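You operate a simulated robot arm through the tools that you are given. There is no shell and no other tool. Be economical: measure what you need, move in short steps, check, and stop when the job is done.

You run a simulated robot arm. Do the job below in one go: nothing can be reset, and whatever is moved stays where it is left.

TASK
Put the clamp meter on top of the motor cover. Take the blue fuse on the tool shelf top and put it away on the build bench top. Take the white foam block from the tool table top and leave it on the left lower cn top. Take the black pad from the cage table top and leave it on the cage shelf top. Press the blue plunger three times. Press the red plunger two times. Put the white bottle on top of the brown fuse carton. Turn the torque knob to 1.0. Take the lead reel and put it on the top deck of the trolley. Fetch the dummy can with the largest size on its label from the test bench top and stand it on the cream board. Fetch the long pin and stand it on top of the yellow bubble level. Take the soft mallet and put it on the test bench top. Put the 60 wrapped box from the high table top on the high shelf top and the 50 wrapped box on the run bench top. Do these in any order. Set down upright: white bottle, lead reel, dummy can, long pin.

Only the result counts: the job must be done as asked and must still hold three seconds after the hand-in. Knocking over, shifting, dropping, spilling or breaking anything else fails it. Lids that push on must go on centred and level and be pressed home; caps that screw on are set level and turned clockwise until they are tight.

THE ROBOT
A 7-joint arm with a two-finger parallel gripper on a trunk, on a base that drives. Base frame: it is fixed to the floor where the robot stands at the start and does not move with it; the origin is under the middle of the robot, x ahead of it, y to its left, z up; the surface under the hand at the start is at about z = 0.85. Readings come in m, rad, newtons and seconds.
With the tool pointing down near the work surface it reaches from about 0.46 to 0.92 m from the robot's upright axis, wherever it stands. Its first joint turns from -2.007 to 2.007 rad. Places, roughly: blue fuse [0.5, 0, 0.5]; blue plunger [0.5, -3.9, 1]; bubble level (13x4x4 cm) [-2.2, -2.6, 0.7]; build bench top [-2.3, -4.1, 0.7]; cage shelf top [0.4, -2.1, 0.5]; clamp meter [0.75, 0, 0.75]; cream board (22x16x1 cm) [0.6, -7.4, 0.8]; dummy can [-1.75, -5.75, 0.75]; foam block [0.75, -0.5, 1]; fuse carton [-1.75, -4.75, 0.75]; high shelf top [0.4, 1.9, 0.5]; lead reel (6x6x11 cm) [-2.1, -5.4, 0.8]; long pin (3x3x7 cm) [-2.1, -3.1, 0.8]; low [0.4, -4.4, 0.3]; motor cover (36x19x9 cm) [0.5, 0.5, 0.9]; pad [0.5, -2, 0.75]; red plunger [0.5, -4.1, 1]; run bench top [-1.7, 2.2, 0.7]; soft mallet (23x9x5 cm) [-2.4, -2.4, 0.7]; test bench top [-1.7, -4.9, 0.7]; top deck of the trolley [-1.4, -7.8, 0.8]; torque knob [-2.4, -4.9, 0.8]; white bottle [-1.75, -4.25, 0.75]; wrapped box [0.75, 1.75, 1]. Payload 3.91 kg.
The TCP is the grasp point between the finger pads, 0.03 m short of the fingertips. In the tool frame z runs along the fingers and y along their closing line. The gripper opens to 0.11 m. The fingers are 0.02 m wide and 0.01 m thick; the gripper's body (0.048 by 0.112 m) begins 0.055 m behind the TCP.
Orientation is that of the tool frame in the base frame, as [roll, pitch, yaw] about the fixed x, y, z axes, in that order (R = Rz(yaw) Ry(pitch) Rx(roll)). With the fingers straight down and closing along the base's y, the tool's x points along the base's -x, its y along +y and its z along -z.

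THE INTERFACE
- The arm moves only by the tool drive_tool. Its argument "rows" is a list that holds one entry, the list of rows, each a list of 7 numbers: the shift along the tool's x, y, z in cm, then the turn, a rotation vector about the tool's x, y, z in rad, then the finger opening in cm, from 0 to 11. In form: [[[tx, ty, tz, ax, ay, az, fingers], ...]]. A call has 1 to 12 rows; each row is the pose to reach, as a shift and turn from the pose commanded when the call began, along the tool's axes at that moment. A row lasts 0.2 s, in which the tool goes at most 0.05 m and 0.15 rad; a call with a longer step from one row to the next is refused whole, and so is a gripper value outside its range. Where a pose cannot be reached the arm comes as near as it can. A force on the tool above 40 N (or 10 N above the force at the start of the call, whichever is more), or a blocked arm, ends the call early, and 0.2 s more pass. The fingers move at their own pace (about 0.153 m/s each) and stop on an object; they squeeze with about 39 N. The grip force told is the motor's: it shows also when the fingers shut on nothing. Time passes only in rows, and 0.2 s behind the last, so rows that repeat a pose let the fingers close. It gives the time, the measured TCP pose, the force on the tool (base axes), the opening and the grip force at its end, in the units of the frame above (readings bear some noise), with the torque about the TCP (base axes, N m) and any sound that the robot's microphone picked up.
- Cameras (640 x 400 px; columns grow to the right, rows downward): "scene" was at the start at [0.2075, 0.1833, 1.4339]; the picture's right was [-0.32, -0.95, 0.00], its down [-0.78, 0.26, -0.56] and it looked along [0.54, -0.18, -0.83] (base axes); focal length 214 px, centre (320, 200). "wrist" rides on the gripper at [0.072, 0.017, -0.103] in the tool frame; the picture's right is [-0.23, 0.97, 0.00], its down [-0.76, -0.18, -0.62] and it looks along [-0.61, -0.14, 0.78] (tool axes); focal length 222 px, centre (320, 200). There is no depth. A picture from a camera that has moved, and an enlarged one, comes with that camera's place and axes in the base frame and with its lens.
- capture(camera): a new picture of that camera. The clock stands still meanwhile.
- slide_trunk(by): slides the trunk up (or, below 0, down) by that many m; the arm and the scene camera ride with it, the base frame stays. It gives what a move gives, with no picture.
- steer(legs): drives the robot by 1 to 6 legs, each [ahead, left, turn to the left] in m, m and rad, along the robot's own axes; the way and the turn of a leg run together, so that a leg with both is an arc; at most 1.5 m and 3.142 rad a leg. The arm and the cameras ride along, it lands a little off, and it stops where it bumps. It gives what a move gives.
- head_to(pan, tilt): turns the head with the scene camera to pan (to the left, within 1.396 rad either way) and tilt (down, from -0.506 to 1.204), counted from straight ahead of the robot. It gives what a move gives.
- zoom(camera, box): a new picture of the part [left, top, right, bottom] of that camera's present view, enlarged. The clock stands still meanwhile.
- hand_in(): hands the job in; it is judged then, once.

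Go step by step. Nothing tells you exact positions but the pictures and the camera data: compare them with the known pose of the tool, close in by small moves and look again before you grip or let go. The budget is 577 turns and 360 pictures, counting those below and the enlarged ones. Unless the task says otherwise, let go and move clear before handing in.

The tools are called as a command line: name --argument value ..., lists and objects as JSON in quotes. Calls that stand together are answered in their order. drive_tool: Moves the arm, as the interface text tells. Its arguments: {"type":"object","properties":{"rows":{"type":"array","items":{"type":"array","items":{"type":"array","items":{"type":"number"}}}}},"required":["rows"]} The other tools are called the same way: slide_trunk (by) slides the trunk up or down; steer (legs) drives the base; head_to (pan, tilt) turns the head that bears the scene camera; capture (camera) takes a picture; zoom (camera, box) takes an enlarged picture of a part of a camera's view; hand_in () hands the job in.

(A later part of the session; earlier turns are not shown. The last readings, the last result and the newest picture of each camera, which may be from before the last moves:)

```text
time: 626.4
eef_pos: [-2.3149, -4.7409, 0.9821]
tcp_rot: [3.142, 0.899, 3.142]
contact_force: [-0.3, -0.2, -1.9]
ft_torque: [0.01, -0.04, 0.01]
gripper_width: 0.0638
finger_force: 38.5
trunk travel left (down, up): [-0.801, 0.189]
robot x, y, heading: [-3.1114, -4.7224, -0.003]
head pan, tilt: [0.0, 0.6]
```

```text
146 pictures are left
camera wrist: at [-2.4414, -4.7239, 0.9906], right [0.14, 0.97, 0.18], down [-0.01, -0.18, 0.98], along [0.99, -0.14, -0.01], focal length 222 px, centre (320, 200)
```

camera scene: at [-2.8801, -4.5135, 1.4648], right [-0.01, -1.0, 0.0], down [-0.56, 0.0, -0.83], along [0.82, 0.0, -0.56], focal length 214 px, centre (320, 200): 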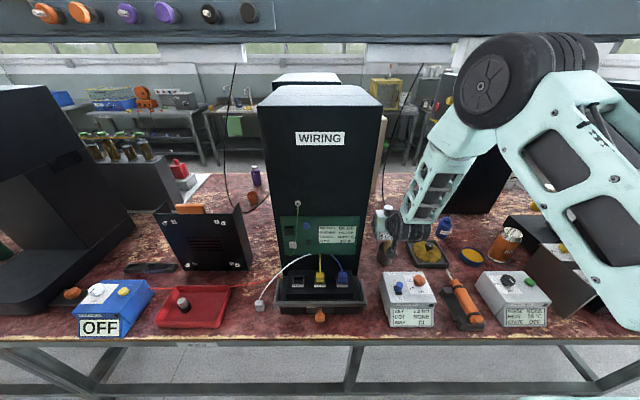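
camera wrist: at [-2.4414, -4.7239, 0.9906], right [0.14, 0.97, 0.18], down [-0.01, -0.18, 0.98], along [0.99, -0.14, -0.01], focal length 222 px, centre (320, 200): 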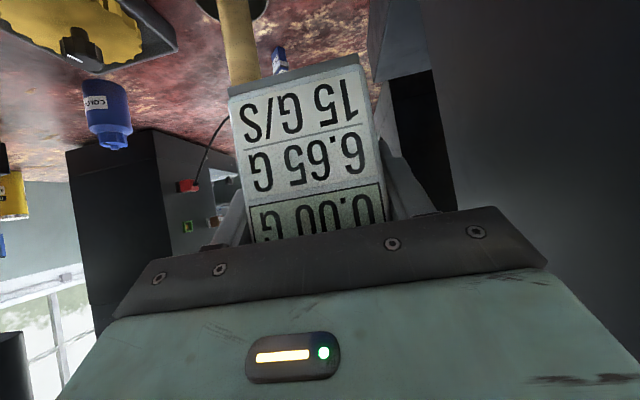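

slide_trunk --by 0.03

steer --legs '[[0.205, 0, 0]]'

capture --camera "wrist"

capture --camera "scene"

```text
time: 627.2
eef_pos: [-2.316, -4.7407, 1.0116]
tcp_rot: [-3.141, 0.899, -3.141]
contact_force: [0.6, -0.2, -0.7]
ft_torque: [0.01, -0.03, 0.0]
gripper_width: 0.0636
finger_force: 38.6
trunk travel left (down, up): [-0.831, 0.159]
robot x, y, heading: [-3.1072, -4.7185, -0.009]
head pan, tilt: [0.0, 0.6]
```

```text
time: 628.8
eef_pos: [-2.1095, -4.7398, 1.0123]
tcp_rot: [3.141, 0.899, -3.138]
contact_force: [0.8, 0.1, -1.9]
ft_torque: [-0.01, -0.03, -0.03]
gripper_width: 0.064
finger_force: 39.3
trunk travel left (down, up): [-0.831, 0.159]
robot x, y, heading: [-2.9064, -4.7184, -0.002]
head pan, tilt: [0.0, 0.6]
```

```text
145 pictures are left
camera wrist: at [-2.2355, -4.7232, 1.0207], right [0.14, 0.97, 0.18], down [-0.01, -0.18, 0.98], along [0.99, -0.14, -0.01], focal length 222 px, centre (320, 200)
```

wrist: 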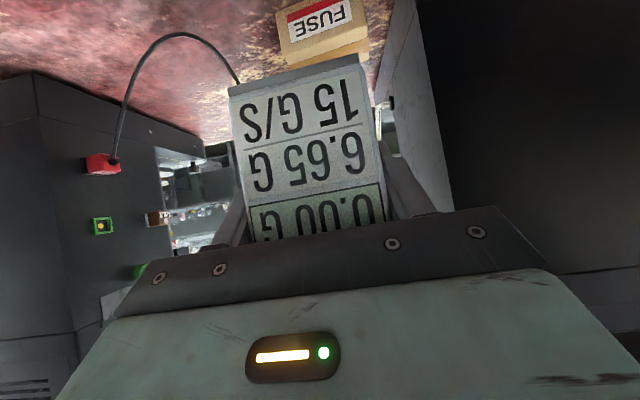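

```text
144 pictures are left
camera scene: at [-2.6746, -4.5139, 1.4948], right [0.0, -1.0, 0.0], down [-0.56, 0.0, -0.83], along [0.83, 0.0, -0.56], focal length 214 px, centre (320, 200)
```

scene: 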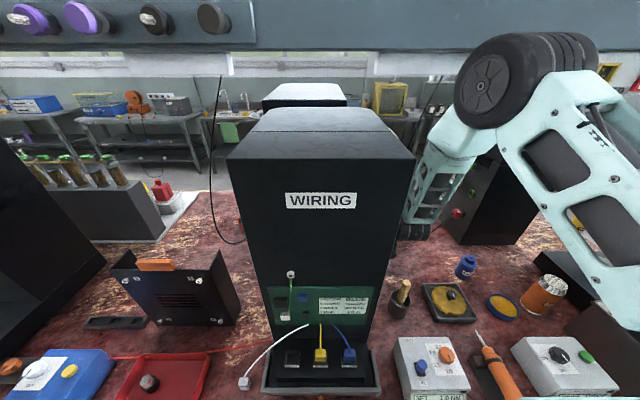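

Aligned with the FUSE carton. Extending forward in two stages.

drive_tool --rows '[[[-2.5, 0.4, 3.1, 0, 0, 0, 0], [-5, 0.8, 6.3, 0, 0, 0, 0], [-7.5, 0.8, 9.4, 0, 0, 0, 0], [-7.5, 0.8, 9.4, 0, 0, 0, 0]]]'

drive_tool --rows '[[[-1.2, 0, 4, 0, 0, 0, 0], [-2.3, 0, 8, 0, 0, 0, 0], [-2.3, 0, 8, 0, 0, 0, 0]]]'

capture --camera "wrist"

capture --camera "scene"

```text
time: 629.8
eef_pos: [-1.9883, -4.7316, 1.0123]
tcp_rot: [-3.141, 0.897, -3.139]
contact_force: [-0.6, -0.5, -1.7]
ft_torque: [0.0, 0.0, 0.03]
gripper_width: 0.0635
finger_force: 38.7
trunk travel left (down, up): [-0.831, 0.159]
robot x, y, heading: [-2.9033, -4.7197, -0.002]
head pan, tilt: [0.0, 0.6]
```

```text
time: 630.6
eef_pos: [-1.9126, -4.7305, 0.9798]
tcp_rot: [-3.141, 0.897, -3.138]
contact_force: [-0.2, -0.3, -1.5]
ft_torque: [0.01, 0.01, 0.01]
gripper_width: 0.0638
finger_force: 39.5
trunk travel left (down, up): [-0.831, 0.159]
robot x, y, heading: [-2.9032, -4.7195, -0.007]
head pan, tilt: [0.0, 0.6]
```

```text
143 pictures are left
camera wrist: at [-2.0377, -4.7142, 0.9883], right [0.14, 0.97, 0.18], down [-0.01, -0.18, 0.98], along [0.99, -0.14, -0.01], focal length 222 px, centre (320, 200)
```

wrist: 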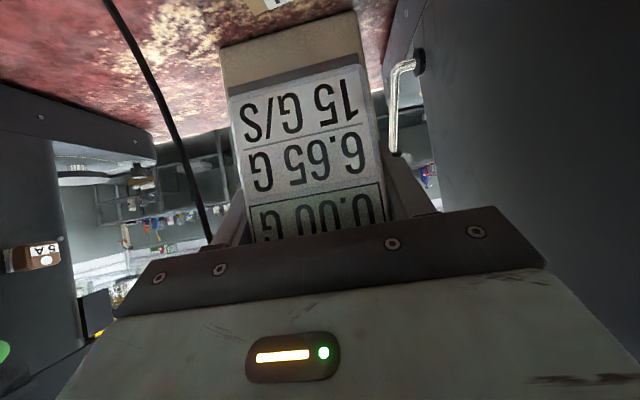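

```text
142 pictures are left
camera scene: at [-2.6746, -4.5139, 1.4948], right [0.0, -1.0, 0.0], down [-0.57, 0.0, -0.82], along [0.82, 0.0, -0.57], focal length 214 px, centre (320, 200)
```

scene: 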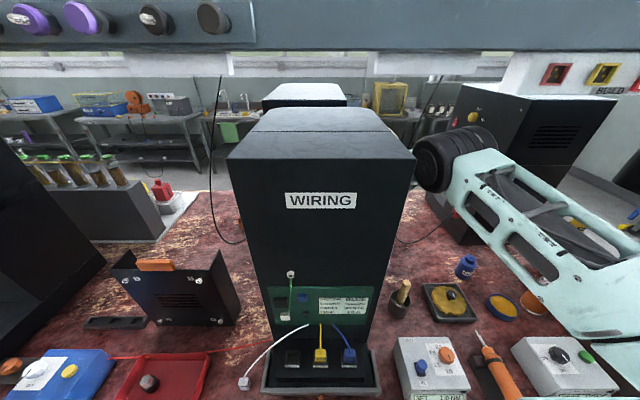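

drive_tool --rows '[[[-0.8, 0, 1, 0, 0, 0, 0], [-1.6, 0, 2, 0, 0, 0, 0], [-1.6, 0, 2, 0, 0, 0, 0]]]'

slide_trunk --by -0.08

capture --camera "wrist"

```text
time: 631.4
eef_pos: [-1.886, -4.7317, 0.9801]
tcp_rot: [-3.141, 0.898, -3.139]
contact_force: [-0.2, -0.1, -2.0]
ft_torque: [-0.03, 0.01, -0.01]
gripper_width: 0.0638
finger_force: 38.9
trunk travel left (down, up): [-0.831, 0.159]
robot x, y, heading: [-2.9004, -4.7167, -0.001]
head pan, tilt: [0.0, 0.6]
```

```text
time: 632.5
eef_pos: [-1.8876, -4.7317, 0.9009]
tcp_rot: [-3.141, 0.899, -3.139]
contact_force: [-1.1, 1.1, -1.0]
ft_torque: [0.0, 0.0, -0.05]
gripper_width: 0.0634
finger_force: 39.6
trunk travel left (down, up): [-0.751, 0.239]
robot x, y, heading: [-2.9039, -4.7203, 0.001]
head pan, tilt: [0.0, 0.6]
```

```text
141 pictures are left
camera wrist: at [-2.0122, -4.7145, 0.9088], right [0.14, 0.97, 0.18], down [-0.01, -0.18, 0.98], along [0.99, -0.14, -0.01], focal length 222 px, centre (320, 200)
```

wrist: 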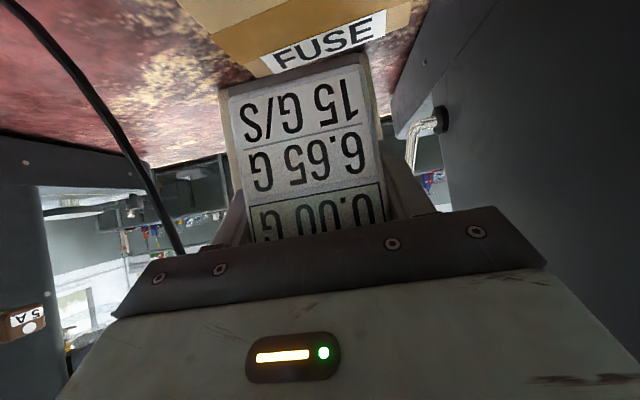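

slide_trunk --by -0.03

drive_tool --rows '[[[0.3, 0, 0.25, 0, 0, 0, 0], [0.6, 0, 0.5, 0, 0, 0, 0], [0.6, 0, 0.5, 0, 0, 0, 0]]]'

capture --camera "wrist"

```text
time: 633.3
eef_pos: [-1.8865, -4.7314, 0.8704]
tcp_rot: [3.141, 0.9, -3.139]
contact_force: [-0.4, -1.2, -1.8]
ft_torque: [0.0, -0.02, 0.01]
gripper_width: 0.064
finger_force: 38.7
trunk travel left (down, up): [-0.721, 0.269]
robot x, y, heading: [-2.9019, -4.7184, -0.008]
head pan, tilt: [0.0, 0.6]
```

```text
time: 634.1
eef_pos: [-1.8854, -4.732, 0.8629]
tcp_rot: [-3.14, 0.898, -3.137]
contact_force: [0.9, 1.7, -1.6]
ft_torque: [0.01, 0.01, -0.02]
gripper_width: 0.0635
finger_force: 39.6
trunk travel left (down, up): [-0.721, 0.269]
robot x, y, heading: [-2.9058, -4.7193, -0.004]
head pan, tilt: [0.0, 0.6]
```

```text
140 pictures are left
camera wrist: at [-2.012, -4.7143, 0.871], right [0.14, 0.97, 0.18], down [-0.01, -0.18, 0.98], along [0.99, -0.14, -0.01], focal length 222 px, centre (320, 200)
```

wrist: 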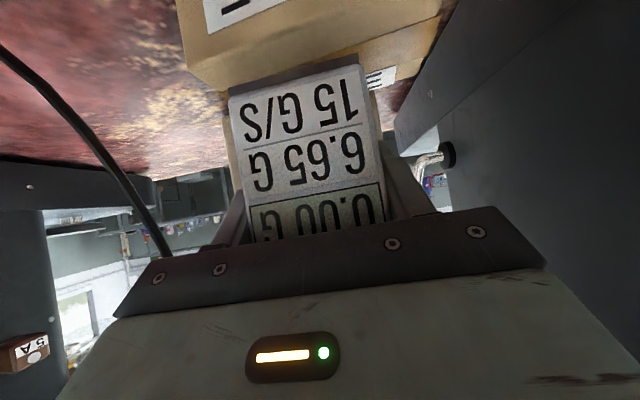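

drive_tool --rows '[[[0.25, 0, 0.2, 0, 0, 0, 0], [0.5, 0, 0.4, 0, 0, 0, 0], [0.5, 0, 0.4, 0, 0, 0, 0]]]'

drive_tool --rows '[[[0.2, 0, 0.15, 0, 0, 0, 0], [0.4, 0, 0.3, 0, 0, 0, 0], [0.4, 0, 0.3, 0, 0, 0, 0]]]'

```text
time: 634.9
eef_pos: [-1.8866, -4.7312, 0.8567]
tcp_rot: [-3.141, 0.899, -3.139]
contact_force: [-0.3, 0.0, -2.7]
ft_torque: [0.02, 0.01, 0.02]
gripper_width: 0.0638
finger_force: 39.3
trunk travel left (down, up): [-0.721, 0.269]
robot x, y, heading: [-2.9038, -4.7229, -0.003]
head pan, tilt: [0.0, 0.6]
```

```text
time: 635.7
eef_pos: [-1.8856, -4.7314, 0.8505]
tcp_rot: [3.141, 0.898, -3.139]
contact_force: [0.3, 1.0, -2.2]
ft_torque: [0.02, 0.03, -0.01]
gripper_width: 0.0638
finger_force: 38.6
trunk travel left (down, up): [-0.721, 0.269]
robot x, y, heading: [-2.9053, -4.7168, -0.007]
head pan, tilt: [0.0, 0.6]
```

drive_tool --rows '[[[0.2, 0, 0.15, 0, 0, 0, 0], [0.4, 0, 0.3, 0, 0, 0, 0], [0.4, 0, 0.3, 0, 0, 0, 0]]]'

drive_tool --rows '[[[0.2, 0, 0.15, 0, 0, 0, 0], [0.4, 0, 0.3, 0, 0, 0, 0], [0.4, 0, 0.3, 0, 0, 0, 0]]]'

capture --camera "wrist"

```text
time: 636.5
eef_pos: [-1.8866, -4.7312, 0.8456]
tcp_rot: [-3.141, 0.9, -3.138]
contact_force: [0.3, 0.4, -1.8]
ft_torque: [-0.01, 0.0, 0.02]
gripper_width: 0.0638
finger_force: 38.5
trunk travel left (down, up): [-0.721, 0.269]
robot x, y, heading: [-2.9, -4.7197, -0.001]
head pan, tilt: [0.0, 0.6]
```

```text
time: 637.3
eef_pos: [-1.8868, -4.7305, 0.8413]
tcp_rot: [3.141, 0.9, -3.139]
contact_force: [-1.1, -1.4, 4.8]
ft_torque: [-0.05, 0.04, 0.02]
gripper_width: 0.0638
finger_force: 39.6
trunk travel left (down, up): [-0.721, 0.269]
robot x, y, heading: [-2.9033, -4.7185, -0.002]
head pan, tilt: [0.0, 0.6]
```

```text
139 pictures are left
camera wrist: at [-2.0124, -4.7145, 0.8507], right [0.14, 0.97, 0.18], down [-0.01, -0.18, 0.98], along [0.99, -0.14, -0.01], focal length 222 px, centre (320, 200)
```

wrist: 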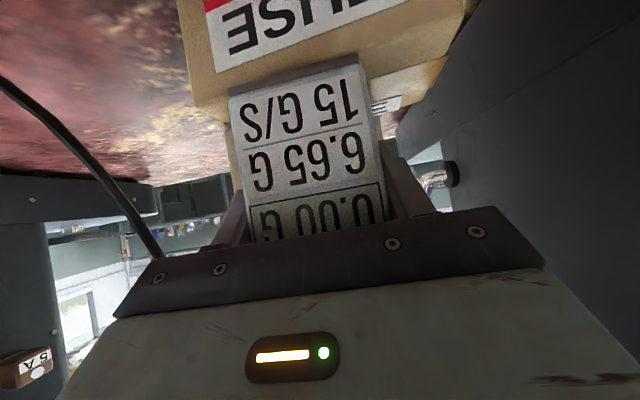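

Contact, but the bottle overhangs the front edge by about 1 cm. Lifting 5 mm, moving 1 cm forward, and setting down again.

drive_tool --rows '[[[-0.4, 0, -0.3, 0, 0, 0, 0], [-0.7, 0, 0.1, 0, 0, 0, 0], [-1.05, 0, 0.5, 0, 0, 0, 0], [-1.05, 0, 0.5, 0, 0, 0, 0], [-0.85, 0, 0.65, 0, 0, 0, 0], [-0.62, 0, 0.82, 0, 0, 0, 0], [-0.62, 0, 0.82, 0, 0, 0, 0]]]'

capture --camera "wrist"

```text
time: 638.9
eef_pos: [-1.875, -4.7303, 0.8428]
tcp_rot: [-3.141, 0.9, -3.138]
contact_force: [-1.5, 0.5, 4.4]
ft_torque: [-0.02, 0.08, -0.01]
gripper_width: 0.0636
finger_force: 39.1
trunk travel left (down, up): [-0.721, 0.269]
robot x, y, heading: [-2.9041, -4.7199, -0.001]
head pan, tilt: [0.0, 0.6]
```

```text
138 pictures are left
camera wrist: at [-2.0017, -4.7142, 0.8507], right [0.14, 0.97, 0.18], down [-0.01, -0.18, 0.98], along [0.99, -0.14, -0.01], focal length 222 px, centre (320, 200)
```

wrist: 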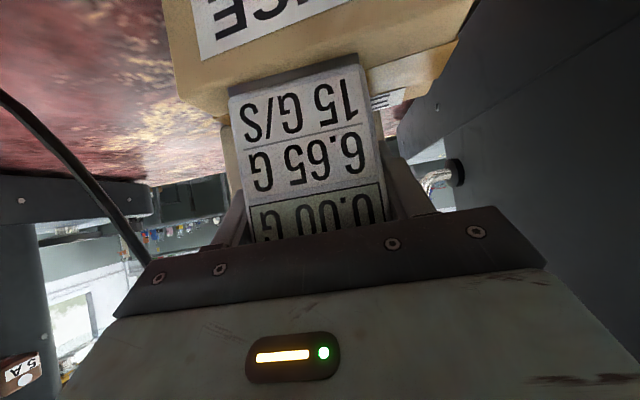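

drive_tool --rows '[[[0, 0, 0, 0, 0, 0, 8], [0, 0, 0, 0, 0, 0, 8.3], [0, 0, -2, 0, 0, 0, 8.3], [0, 0, -5, 0, 0, 0, 8.3], [0, 0, -9, 0, 0, 0, 8.3], [0, 0, -9, 0, 0, 0, 8.3]]]'

capture --camera "wrist"

```text
time: 640.3
eef_pos: [-1.9461, -4.7316, 0.896]
tcp_rot: [3.141, 0.899, -3.138]
contact_force: [0.4, -0.4, 0.0]
ft_torque: [-0.01, 0.01, 0.01]
gripper_width: 0.0829
finger_force: 0.1
trunk travel left (down, up): [-0.721, 0.269]
robot x, y, heading: [-2.9021, -4.7187, -0.001]
head pan, tilt: [0.0, 0.6]
```

```text
137 pictures are left
camera wrist: at [-2.0719, -4.7145, 0.9059], right [0.14, 0.97, 0.18], down [-0.01, -0.18, 0.98], along [0.99, -0.14, -0.01], focal length 222 px, centre (320, 200)
```

wrist: 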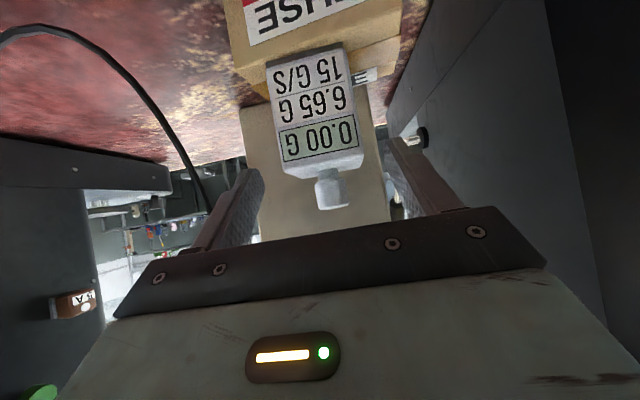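

The bottle stands on the carton. Rising, retracting and backing out.

slide_trunk --by 0.14

steer --legs '[[-0.5, 0, 0]]'

drive_tool --rows '[[[2.5, 0, -3.1, 0, 0, 0, 8], [5, 0, -6.2, 0, 0, 0, 8], [7.5, 0, -9.3, 0, 0, 0, 8], [10, 0, -12.5, 0, 0, 0, 8], [10, 0, -12.5, 0, 0, 0, 8]]]'

capture --camera "scene"

```text
time: 642.0
eef_pos: [-1.9458, -4.7317, 1.0373]
tcp_rot: [3.141, 0.899, -3.137]
contact_force: [-0.4, 0.1, 0.5]
ft_torque: [-0.01, -0.01, 0.03]
gripper_width: 0.083
finger_force: 0.1
trunk travel left (down, up): [-0.861, 0.129]
robot x, y, heading: [-2.903, -4.7206, -0.004]
head pan, tilt: [0.0, 0.6]
```

```text
time: 644.9
eef_pos: [-2.4451, -4.7336, 1.0376]
tcp_rot: [3.141, 0.898, 3.141]
contact_force: [-0.6, -0.3, -0.2]
ft_torque: [-0.01, -0.01, 0.05]
gripper_width: 0.0832
finger_force: 0.0
trunk travel left (down, up): [-0.861, 0.129]
robot x, y, heading: [-3.4025, -4.7176, -0.004]
head pan, tilt: [0.0, 0.6]
```

```text
time: 646.1
eef_pos: [-2.6057, -4.7337, 1.0373]
tcp_rot: [3.139, 0.9, 3.138]
contact_force: [0.4, 0.2, -0.7]
ft_torque: [0.0, 0.02, 0.02]
gripper_width: 0.08
finger_force: 0.1
trunk travel left (down, up): [-0.861, 0.129]
robot x, y, heading: [-3.4059, -4.7156, -0.009]
head pan, tilt: [0.0, 0.6]
```

```text
136 pictures are left
camera scene: at [-3.1738, -4.512, 1.5248], right [-0.01, -1.0, 0.0], down [-0.56, 0.0, -0.83], along [0.82, -0.01, -0.56], focal length 214 px, centre (320, 200)
```

scene: 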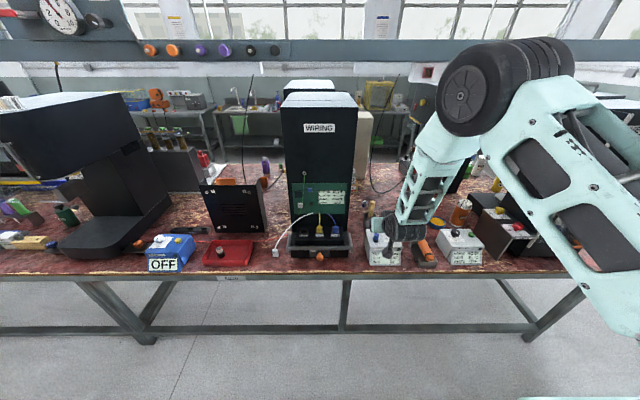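

Next: the long pin, bubble level and mallet at y ≈ -2.4…-3.1. Sliding left.

steer --legs '[[-0.1, 0, 0], [0, 1.4, 0]]'

head_to --pan 0.2 --tilt 0.7

capture --camera "scene"

```text
time: 653.8
eef_pos: [-2.6904, -3.3351, 1.0375]
tcp_rot: [3.141, 0.9, 3.136]
contact_force: [-0.3, -0.1, -0.4]
ft_torque: [0.01, -0.02, 0.0]
gripper_width: 0.0802
finger_force: 0.1
trunk travel left (down, up): [-0.861, 0.129]
robot x, y, heading: [-3.4833, -3.3115, -0.016]
head pan, tilt: [0.0, 0.6]
```

```text
time: 654.6
eef_pos: [-2.6899, -3.3352, 1.0378]
tcp_rot: [-3.141, 0.899, 3.137]
contact_force: [-0.1, -0.1, 0.2]
ft_torque: [-0.02, 0.01, 0.02]
gripper_width: 0.0799
finger_force: 0.2
trunk travel left (down, up): [-0.861, 0.129]
robot x, y, heading: [-3.4911, -3.3142, -0.008]
head pan, tilt: [0.201, 0.7]
```

```text
135 pictures are left
camera scene: at [-3.2624, -3.0943, 1.5162], right [0.19, -0.98, 0.0], down [-0.63, -0.12, -0.77], along [0.75, 0.14, -0.64], focal length 214 px, centre (320, 200)
```

scene: 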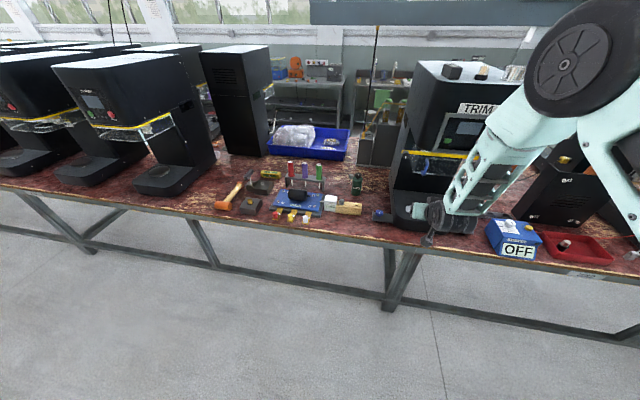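

steer --legs '[[0, 0.4, 0]]'

head_to --pan 0.1 --tilt 0.8

capture --camera "scene"

zoom --camera "scene" --box '[200, 120, 400, 240]'

```text
time: 657.1
eef_pos: [-2.685, -2.9318, 1.037]
tcp_rot: [3.141, 0.899, 3.137]
contact_force: [0.1, -0.1, 0.7]
ft_torque: [0.0, -0.01, -0.02]
gripper_width: 0.08
finger_force: 0.1
trunk travel left (down, up): [-0.861, 0.129]
robot x, y, heading: [-3.4856, -2.9133, -0.01]
head pan, tilt: [0.201, 0.7]
```

```text
time: 657.7
eef_pos: [-2.6866, -2.9309, 1.0375]
tcp_rot: [-3.141, 0.899, 3.138]
contact_force: [-0.2, 0.4, 0.7]
ft_torque: [0.02, 0.02, -0.01]
gripper_width: 0.08
finger_force: 0.0
trunk travel left (down, up): [-0.861, 0.129]
robot x, y, heading: [-3.4859, -2.9111, -0.007]
head pan, tilt: [0.099, 0.799]
```

```text
134 pictures are left
camera scene: at [-3.2613, -2.7009, 1.508], right [0.09, -1.0, 0.0], down [-0.71, -0.06, -0.7], along [0.69, 0.06, -0.72], focal length 214 px, centre (320, 200)
```

scene: 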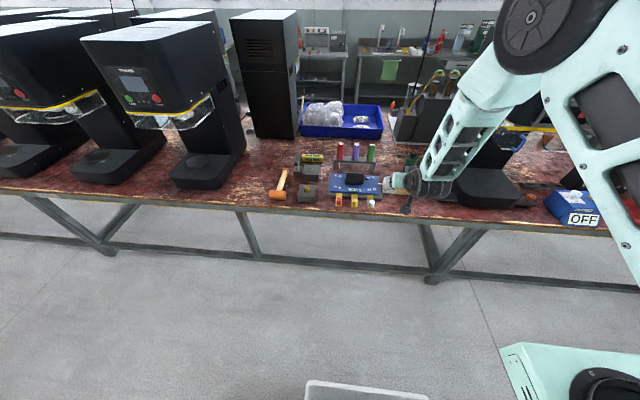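

```text
3.20 times, centred on (300, 180) of scene
camera zoom: at [-3.2613, -2.7009, 1.508], right [0.09, -1.0, 0.0], down [-0.71, -0.06, -0.7], along [0.69, 0.06, -0.72], focal length 686 px, centre (384, 264)
```

zoom: 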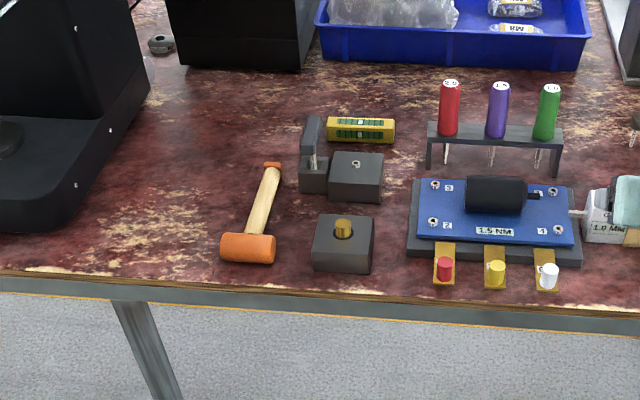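

slide_trunk --by 0.12

steer --legs '[[0, -0.25, 0]]'

capture --camera "scene"

zoom --camera "scene" --box '[300, 110, 420, 210]'

```text
time: 659.2
eef_pos: [-2.6859, -2.9316, 1.1569]
tcp_rot: [-3.141, 0.9, 3.138]
contact_force: [0.5, 0.3, 0.4]
ft_torque: [0.02, 0.01, -0.01]
gripper_width: 0.0802
finger_force: 0.1
trunk travel left (down, up): [-0.981, 0.009]
robot x, y, heading: [-3.4823, -2.9134, -0.009]
head pan, tilt: [0.099, 0.799]
```

```text
time: 661.0
eef_pos: [-2.6886, -3.1784, 1.1579]
tcp_rot: [-3.14, 0.899, 3.138]
contact_force: [1.0, -0.5, -0.2]
ft_torque: [0.0, 0.0, 0.01]
gripper_width: 0.0802
finger_force: 0.1
trunk travel left (down, up): [-0.981, 0.009]
robot x, y, heading: [-3.4855, -3.163, -0.011]
head pan, tilt: [0.099, 0.799]
```

```text
132 pictures are left
camera scene: at [-3.2639, -2.9493, 1.6279], right [0.09, -1.0, 0.0], down [-0.71, -0.06, -0.7], along [0.69, 0.06, -0.72], focal length 214 px, centre (320, 200)
```

scene: 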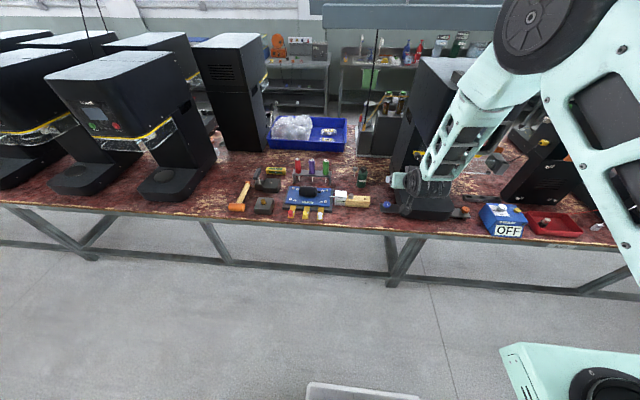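

```text
4.00 times, centred on (360, 160) of scene
camera zoom: at [-3.2639, -2.9493, 1.6279], right [0.09, -1.0, 0.0], down [-0.71, -0.06, -0.7], along [0.69, 0.06, -0.72], focal length 858 px, centre (160, 360)
```

zoom: 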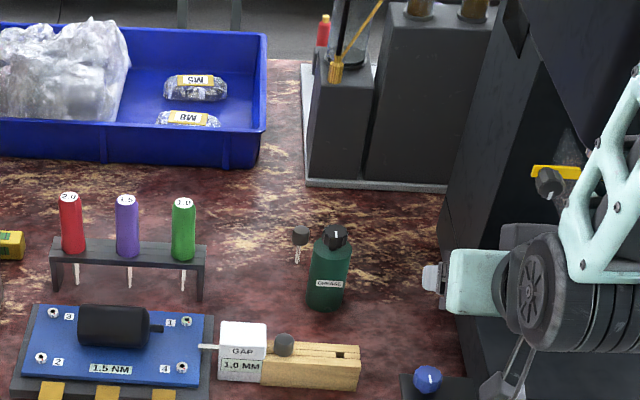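

zoom --camera "scene" --box '[364, 160, 394, 190]'

zoom --camera "scene" --box '[220, 150, 320, 220]'

```text
13.33 times, centred on (379, 175) of scene
camera zoom: at [-3.2639, -2.9493, 1.6279], right [0.09, -1.0, 0.0], down [-0.71, -0.06, -0.7], along [0.69, 0.06, -0.72], focal length 2860 px, centre (-467, 533)
```

zoom: 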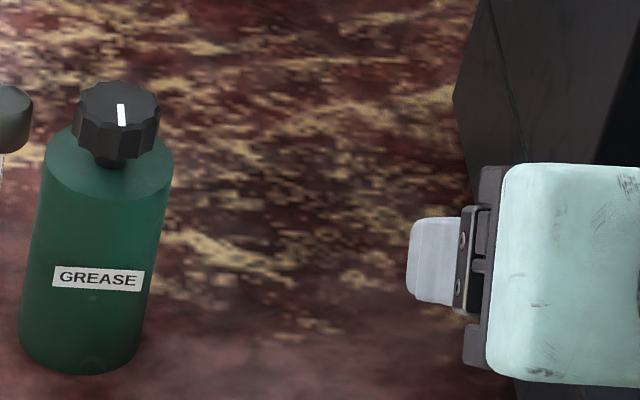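

```text
5.71 times, centred on (270, 185) of scene
camera zoom: at [-3.2639, -2.9493, 1.6279], right [0.09, -1.0, 0.0], down [-0.71, -0.06, -0.7], along [0.69, 0.06, -0.72], focal length 1226 px, centre (606, 286)
```

zoom: 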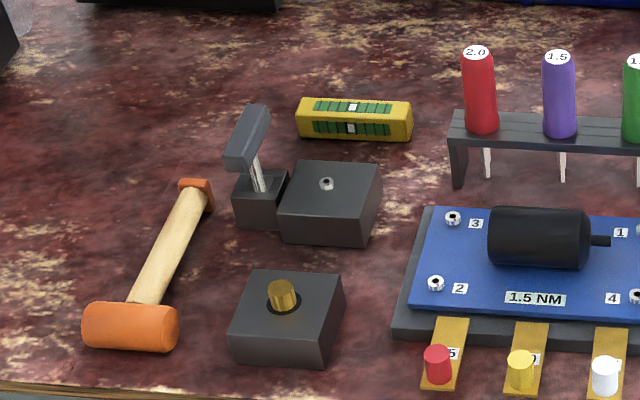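

zoom --camera "scene" --box '[340, 155, 370, 185]'

```text
13.33 times, centred on (355, 170) of scene
camera zoom: at [-3.2639, -2.9493, 1.6279], right [0.09, -1.0, 0.0], down [-0.71, -0.06, -0.7], along [0.69, 0.06, -0.72], focal length 2860 px, centre (-147, 600)
```

zoom: 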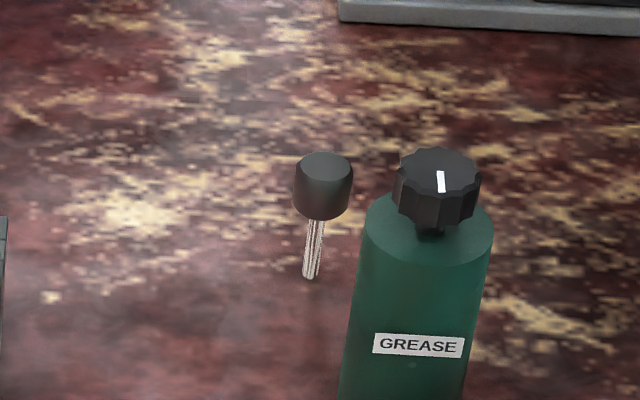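

The long pin (black head, steel shaft) stands at (-2.147, -3.081), head top ≈ 0.782; the level is at (-2.19, -2.565), along y. Making the tool vertical and yawing it so the camera points away from the grease bottle.

drive_tool --rows '[[[0, 0, 0, 0, 0.15, 0, 5], [0, 0, 0, 0, 0.3, 0, 5], [0, 0, 0, 0, 0.45, 0, 5], [0, 0, 0, 0, 0.6, 0, 5], [0, 0, 0, 0, 0.75, 0, 5], [0, 0, 0, 0, 0.9, 0, 5], [0, 0, 0, 0, 0.9, 0, 5]]]'

drive_tool --rows '[[[0, 0, 0, 0, 0, 0.14, 5], [0, 0, 0, 0, 0, 0.28, 5], [0, 0, 0, 0, 0, 0.42, 5], [0, 0, 0, 0, 0, 0.56, 5], [0, 0, 0, 0, 0, 0.7, 5], [0, 0, 0, 0, 0, 0.84, 5], [0, 0, 0, 0, 0, 0.98, 5], [0, 0, 0, 0, 0, 1.12, 5], [0, 0, 0, 0, 0, 1.12, 5]]]'

drive_tool --rows '[[[0, 0, 0, 0, 0, 0.14, 5], [0, 0, 0, 0, 0, 0.28, 5], [0, 0, 0, 0, 0, 0.42, 5], [0, 0, 0, 0, 0, 0.56, 5], [0, 0, 0, 0, 0, 0.7, 5], [0, 0, 0, 0, 0, 0.84, 5], [0, 0, 0, 0, 0, 0.98, 5], [0, 0, 0, 0, 0, 1.08, 5], [0, 0, 0, 0, 0, 1.08, 5]]]'

steer --legs '[[0, 0.42, 0], [0.5, 0, 0]]'

capture --camera "scene"

```text
time: 662.6
eef_pos: [-2.6882, -3.1807, 1.1564]
tcp_rot: [3.141, -0.003, 3.139]
contact_force: [-0.1, 0.1, 1.1]
ft_torque: [0.03, 0.04, -0.01]
gripper_width: 0.0502
finger_force: 0.1
trunk travel left (down, up): [-0.981, 0.009]
robot x, y, heading: [-3.4871, -3.1615, -0.01]
head pan, tilt: [0.099, 0.799]
```

```text
time: 664.6
eef_pos: [-2.6874, -3.1792, 1.157]
tcp_rot: [-3.138, -0.002, 2.014]
contact_force: [-0.7, 0.1, 0.3]
ft_torque: [0.0, -0.01, 0.01]
gripper_width: 0.05
finger_force: 0.0
trunk travel left (down, up): [-0.981, 0.009]
robot x, y, heading: [-3.4848, -3.1585, -0.014]
head pan, tilt: [0.099, 0.799]
```

```text
time: 666.6
eef_pos: [-2.6885, -3.1798, 1.1576]
tcp_rot: [-3.14, 0.002, 0.936]
contact_force: [0.2, 0.2, -0.4]
ft_torque: [0.0, 0.01, 0.01]
gripper_width: 0.0499
finger_force: 0.0
trunk travel left (down, up): [-0.981, 0.009]
robot x, y, heading: [-3.486, -3.1601, -0.014]
head pan, tilt: [0.099, 0.799]
```

```text
time: 671.8
eef_pos: [-2.1868, -2.7533, 1.1578]
tcp_rot: [-3.139, 0.001, 0.943]
contact_force: [0.2, -0.2, -0.7]
ft_torque: [-0.02, 0.01, 0.0]
gripper_width: 0.05
finger_force: 0.0
trunk travel left (down, up): [-0.981, 0.009]
robot x, y, heading: [-2.9832, -2.7379, -0.005]
head pan, tilt: [0.099, 0.799]
```

```text
127 pictures are left
camera scene: at [-2.764, -2.5267, 1.628], right [0.1, -1.0, 0.0], down [-0.71, -0.07, -0.7], along [0.69, 0.07, -0.72], focal length 214 px, centre (320, 200)
```

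scene: 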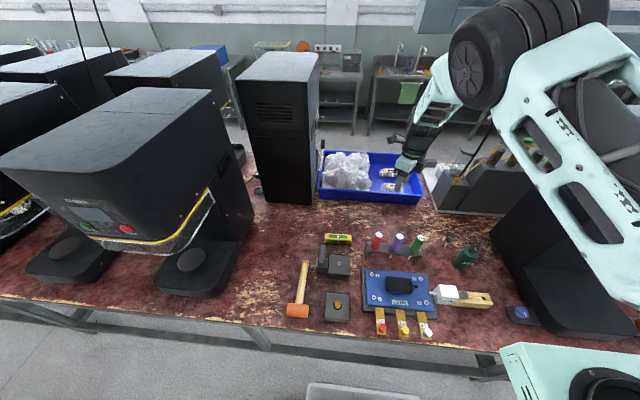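

drive_tool --rows '[[[-3, 2.8, 0, 0, 0, 0, 5], [-6, 5.6, 0, 0, 0, 0, 5], [-9, 8.4, 0, 0, 0, 0, 5], [-12.1, 11.2, 0, 0, 0, 0, 5], [-15.1, 14, 0, 0, 0, 0, 5], [-18.1, 16.9, 0, 0, 0, 0, 5], [-21.2, 19.7, 0, 0, 0, 0, 5], [-24.2, 22.5, 0, 0, 0, 0, 5], [-24.2, 22.5, 0, 0, 0, 0, 5]]]'

slide_trunk --by -0.17

capture --camera "scene"

capture --camera "wrist"

```text
time: 673.8
eef_pos: [-2.1466, -3.0807, 1.1571]
tcp_rot: [-3.141, 0.0, 0.945]
contact_force: [-0.2, -0.3, 0.0]
ft_torque: [0.02, 0.01, 0.03]
gripper_width: 0.05
finger_force: 0.0
trunk travel left (down, up): [-0.981, 0.009]
robot x, y, heading: [-2.988, -2.7405, 0.0]
head pan, tilt: [0.099, 0.799]
```

```text
time: 675.7
eef_pos: [-2.1449, -3.0793, 0.9868]
tcp_rot: [-3.14, 0.002, 0.945]
contact_force: [0.3, 0.3, -0.8]
ft_torque: [0.0, -0.01, 0.02]
gripper_width: 0.0501
finger_force: 0.1
trunk travel left (down, up): [-0.811, 0.179]
robot x, y, heading: [-2.9901, -2.7393, -0.005]
head pan, tilt: [0.099, 0.799]
```

```text
126 pictures are left
camera scene: at [-2.7639, -2.5267, 1.458], right [0.1, -1.0, 0.0], down [-0.71, -0.07, -0.7], along [0.69, 0.07, -0.72], focal length 214 px, centre (320, 200)
```

scene: 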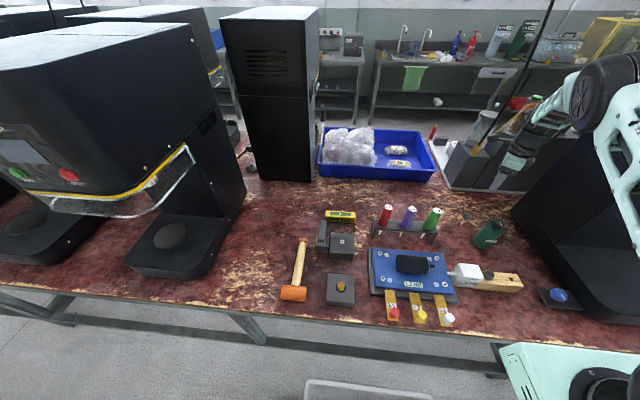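

```text
125 pictures are left
camera wrist: at [-2.0891, -3.0308, 1.0907], right [0.66, -0.75, 0.0], down [-0.59, -0.51, 0.62], along [-0.47, -0.41, -0.78], focal length 222 px, centre (320, 200)
```

wrist: 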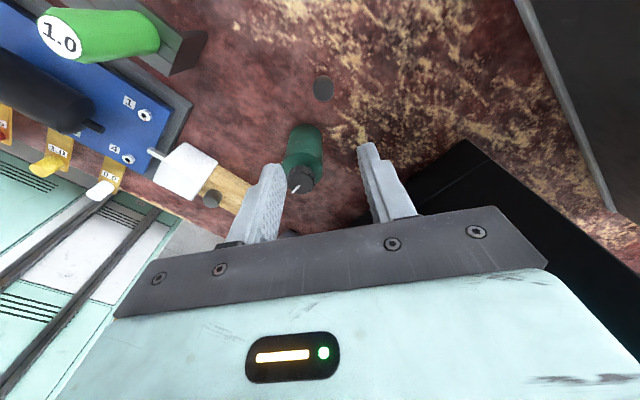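

drive_tool --rows '[[[0, 0, 4.5, 0, 0, 0, 5], [0, 0, 9, 0, 0, 0, 5], [0, 0, 12, 0, 0, 0, 5], [0, 0, 12, 0, 0, 0, 5]]]'

capture --camera "wrist"

zoom --camera "scene" --box '[420, 140, 540, 260]'

```text
time: 676.7
eef_pos: [-2.1458, -3.0802, 0.8666]
tcp_rot: [-3.14, 0.0, 0.943]
contact_force: [0.3, 0.6, 0.7]
ft_torque: [0.01, -0.01, 0.0]
gripper_width: 0.0498
finger_force: 0.2
trunk travel left (down, up): [-0.811, 0.179]
robot x, y, heading: [-2.9857, -2.7426, -0.007]
head pan, tilt: [0.099, 0.799]
```

```text
124 pictures are left
camera wrist: at [-2.0897, -3.0315, 0.9706], right [0.66, -0.75, 0.0], down [-0.59, -0.51, 0.62], along [-0.47, -0.41, -0.78], focal length 222 px, centre (320, 200)
```

wrist: 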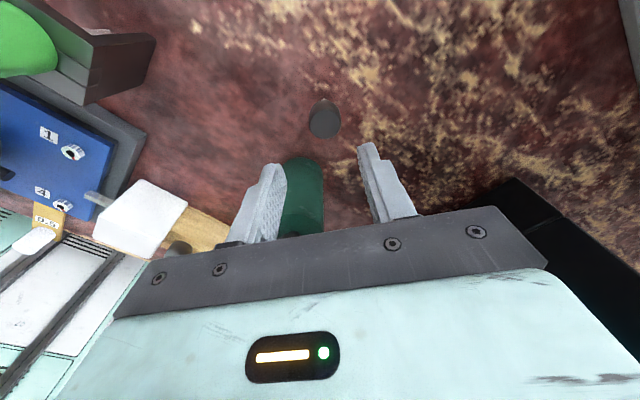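

```text
3.33 times, centred on (480, 200) of scene
camera zoom: at [-2.7639, -2.5267, 1.4579], right [0.1, -1.0, 0.0], down [-0.71, -0.07, -0.7], along [0.69, 0.07, -0.72], focal length 715 px, centre (-213, 200)
```

zoom: 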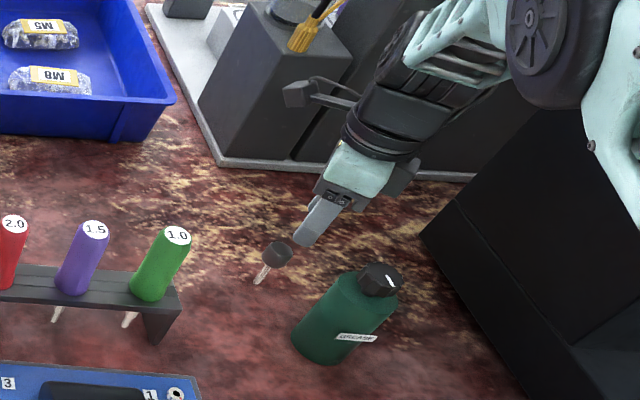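

Pin refined to (-2.136, -3.0765). Correcting and descending to its head.

drive_tool --rows '[[[0.9, 0.55, 3, 0, 0, 0, 5], [0.9, 0.55, 6, 0, 0, 0, 5], [0.9, 0.55, 6, 0, 0, 0, 5]]]'

capture --camera "wrist"

zoom --camera "scene" --box '[440, 170, 520, 250]'

```text
time: 677.5
eef_pos: [-2.1366, -3.0769, 0.8072]
tcp_rot: [-3.141, 0.003, 0.946]
contact_force: [0.2, 0.2, -0.2]
ft_torque: [0.0, -0.03, 0.04]
gripper_width: 0.0496
finger_force: 0.1
trunk travel left (down, up): [-0.811, 0.179]
robot x, y, heading: [-2.9857, -2.7395, -0.004]
head pan, tilt: [0.099, 0.799]
```

```text
122 pictures are left
camera wrist: at [-2.0796, -3.0274, 0.911], right [0.66, -0.75, 0.0], down [-0.59, -0.51, 0.62], along [-0.47, -0.41, -0.78], focal length 222 px, centre (320, 200)
```

wrist: 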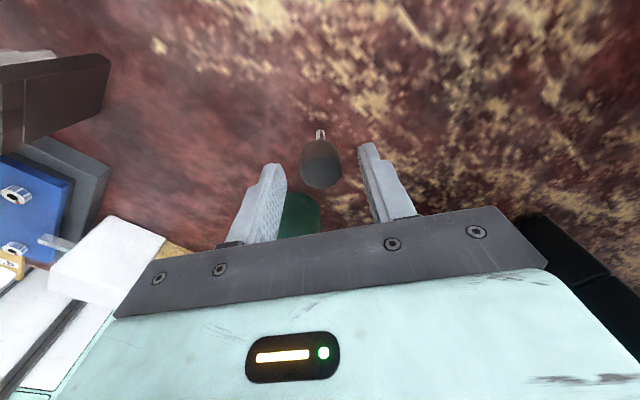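

```text
5.00 times, centred on (480, 210) of scene
camera zoom: at [-2.7639, -2.5267, 1.4579], right [0.1, -1.0, 0.0], down [-0.71, -0.07, -0.7], along [0.69, 0.07, -0.72], focal length 1072 px, centre (-480, 150)
```

zoom: 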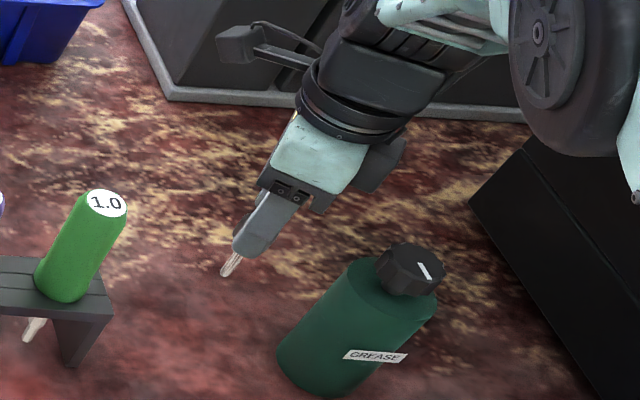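

drive_tool --rows '[[[0, 0, 1, 0, 0, 0, 5], [0, 0, 1.9, 0, 0, 0, 5], [0, 0, 1.9, 0, 0, 0, 5], [0, 0, 1.9, 0, 0, 0, 3.5], [0, 0, 1.9, 0, 0, 0, 2], [0, 0, 1.9, 0, 0, 0, 0], [0, 0, 1.9, 0, 0, 0, 0]]]'

capture --camera "wrist"

```text
time: 679.1
eef_pos: [-2.1354, -3.0763, 0.7887]
tcp_rot: [-3.141, 0.002, 0.945]
contact_force: [-0.1, 0.2, 0.6]
ft_torque: [-0.06, 0.01, 0.04]
gripper_width: 0.0267
finger_force: 39.4
trunk travel left (down, up): [-0.811, 0.179]
robot x, y, heading: [-2.9835, -2.7421, -0.004]
head pan, tilt: [0.099, 0.799]
```

```text
120 pictures are left
camera wrist: at [-2.0796, -3.0269, 0.8923], right [0.66, -0.75, 0.0], down [-0.59, -0.51, 0.62], along [-0.47, -0.41, -0.78], focal length 222 px, centre (320, 200)
```

wrist: 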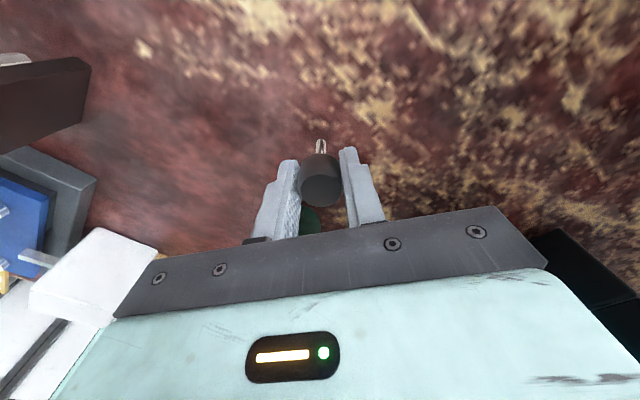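

Gripped. Lifting and moving over the level.

drive_tool --rows '[[[0, 0, -4, 0, 0, 0, 0], [0, 0, -8.5, 0, 0, 0, 0], [0, 0, -13, 0, 0, 0, 0], [0, 0, -17.5, 0, 0, 0, 0], [0, 0, -21, 0, 0, 0, 0], [0, 0, -21, 0, 0, 0, 0]]]'

drive_tool --rows '[[[3.2, -2.9, 0, 0, 0, 0, 0], [6.4, -5.7, 0, 0, 0, 0, 0], [9.6, -8.6, 0, 0, 0, 0, 0], [12.7, -11.5, 0, 0, 0, 0, 0], [15.9, -14.3, 0, 0, 0, 0, 0], [19.1, -17.2, 0, 0, 0, 0, 0], [22.3, -20, 0, 0, 0, 0, 0], [25.5, -22.9, 0, 0, 0, 0, 0], [28.7, -25.8, 0, 0, 0, 0, 0], [31.8, -28.6, 0, 0, 0, 0, 0], [35, -31.5, 0, 0, 0, 0, 0], [38.2, -34.4, 0, 0, 0, 0, 0]]]'

capture --camera "wrist"

capture --camera "scene"

```text
time: 680.5
eef_pos: [-2.1382, -3.0771, 0.9983]
tcp_rot: [-3.14, 0.002, 0.944]
contact_force: [2.0, 0.5, -0.1]
ft_torque: [0.0, 0.0, -0.02]
gripper_width: 0.0265
finger_force: 38.8
trunk travel left (down, up): [-0.811, 0.179]
robot x, y, heading: [-2.9885, -2.7428, -0.003]
head pan, tilt: [0.099, 0.799]
```

```text
time: 683.1
eef_pos: [-2.1912, -2.564, 0.9971]
tcp_rot: [-3.14, 0.001, 0.944]
contact_force: [0.4, -0.1, 0.1]
ft_torque: [0.08, 0.01, 0.02]
gripper_width: 0.0267
finger_force: 39.8
trunk travel left (down, up): [-0.811, 0.179]
robot x, y, heading: [-2.9857, -2.7412, -0.003]
head pan, tilt: [0.099, 0.799]
```

```text
119 pictures are left
camera wrist: at [-2.1348, -2.5157, 1.1016], right [0.65, -0.76, 0.0], down [-0.59, -0.51, 0.62], along [-0.47, -0.41, -0.78], focal length 222 px, centre (320, 200)
```

wrist: 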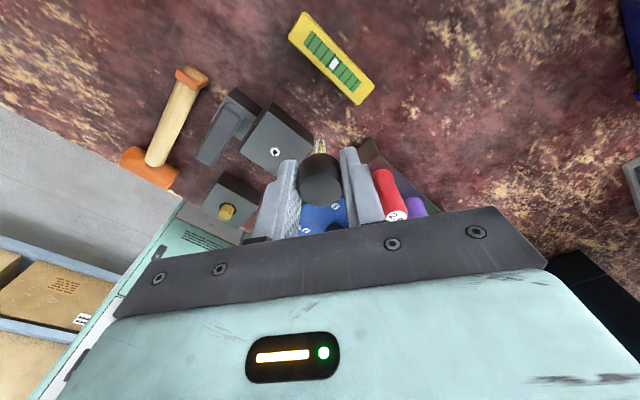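

```text
118 pictures are left
camera scene: at [-2.7637, -2.5273, 1.458], right [0.1, -1.0, 0.0], down [-0.71, -0.07, -0.7], along [0.69, 0.07, -0.72], focal length 214 px, centre (320, 200)
```

scene: 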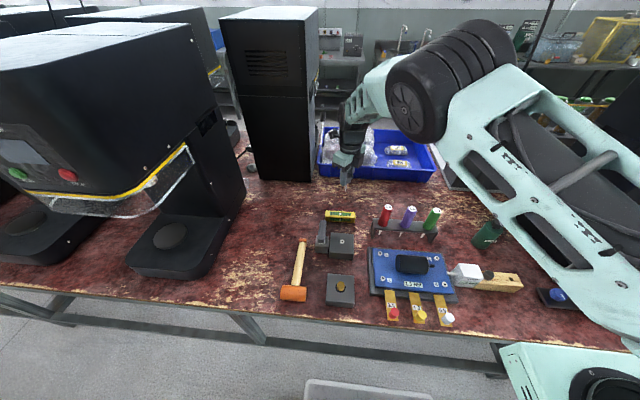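

drive_tool --rows '[[[1.2, 1, 2, 0, 0, 0, 0], [2.4, 2.1, 5, 0, 0, 0, 0], [2.4, 2.1, 9, 0, 0, 0, 0], [2.4, 2.1, 9, 0, 0, 0, 0]]]'

capture --camera "wrist"

zoom --camera "scene" --box '[290, 140, 400, 240]'

```text
time: 684.1
eef_pos: [-2.1596, -2.5565, 0.9077]
tcp_rot: [-3.14, 0.002, 0.944]
contact_force: [0.7, -0.2, -0.7]
ft_torque: [-0.05, -0.02, -0.02]
gripper_width: 0.0267
finger_force: 39.2
trunk travel left (down, up): [-0.811, 0.179]
robot x, y, heading: [-2.9861, -2.7392, -0.004]
head pan, tilt: [0.099, 0.799]
```

```text
117 pictures are left
camera wrist: at [-2.1037, -2.5064, 1.0113], right [0.66, -0.75, 0.0], down [-0.59, -0.51, 0.62], along [-0.47, -0.41, -0.78], focal length 222 px, centre (320, 200)
```

wrist: 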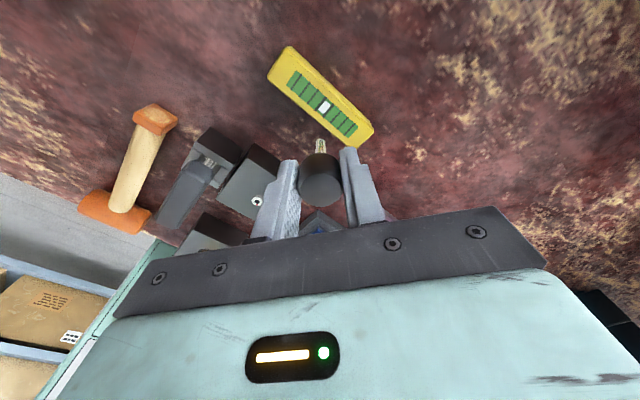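

```text
4.00 times, centred on (345, 190) of scene
camera zoom: at [-2.7639, -2.5267, 1.4579], right [0.1, -1.0, 0.0], down [-0.71, -0.07, -0.7], along [0.69, 0.07, -0.72], focal length 858 px, centre (220, 240)
```

zoom: 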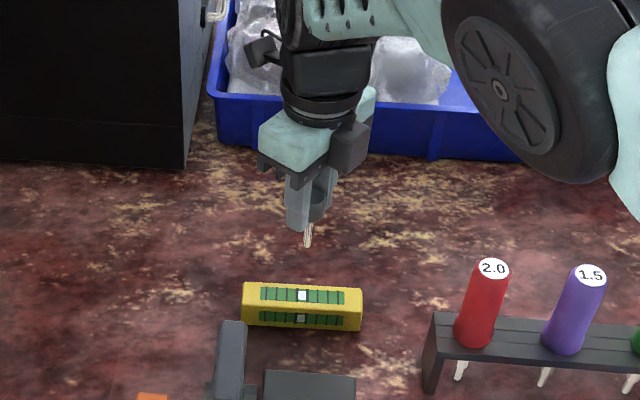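

Centred over the level within 2 mm. Lowering.

drive_tool --rows '[[[0, 0, 3, 0, 0, 0, 0], [0, 0, 5, 0, 0, 0, 0], [0, 0, 6.6, 0, 0, 0, 0], [0, 0, 6.6, 0, 0, 0, 0]]]'

zoom --camera "scene" --box '[310, 170, 380, 240]'

capture --camera "wrist"

```text
time: 685.1
eef_pos: [-2.1597, -2.557, 0.8409]
tcp_rot: [-3.141, 0.0, 0.943]
contact_force: [1.0, -0.4, -0.7]
ft_torque: [-0.04, 0.0, -0.01]
gripper_width: 0.0267
finger_force: 39.6
trunk travel left (down, up): [-0.811, 0.179]
robot x, y, heading: [-2.9828, -2.7465, -0.002]
head pan, tilt: [0.099, 0.799]
```

```text
5.71 times, centred on (345, 205) of scene
camera zoom: at [-2.7639, -2.5267, 1.4579], right [0.1, -1.0, 0.0], down [-0.71, -0.07, -0.7], along [0.69, 0.07, -0.72], focal length 1226 px, centre (177, 171)
```

zoom: 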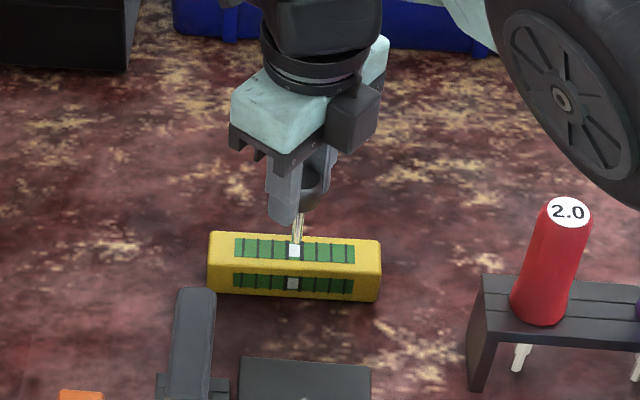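

```text
114 pictures are left
camera wrist: at [-2.1036, -2.5077, 0.9454], right [0.66, -0.75, 0.0], down [-0.59, -0.51, 0.62], along [-0.47, -0.41, -0.78], focal length 222 px, centre (320, 200)
```

wrist: 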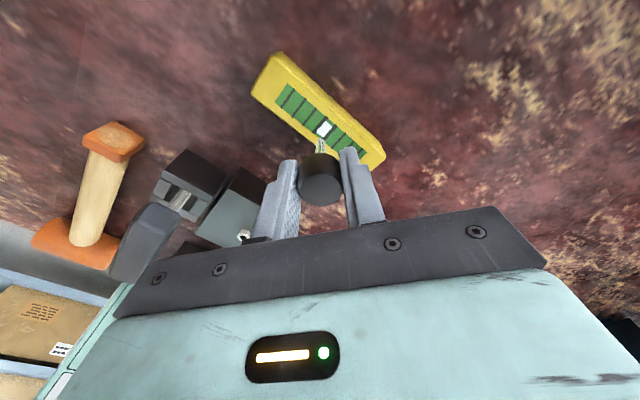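

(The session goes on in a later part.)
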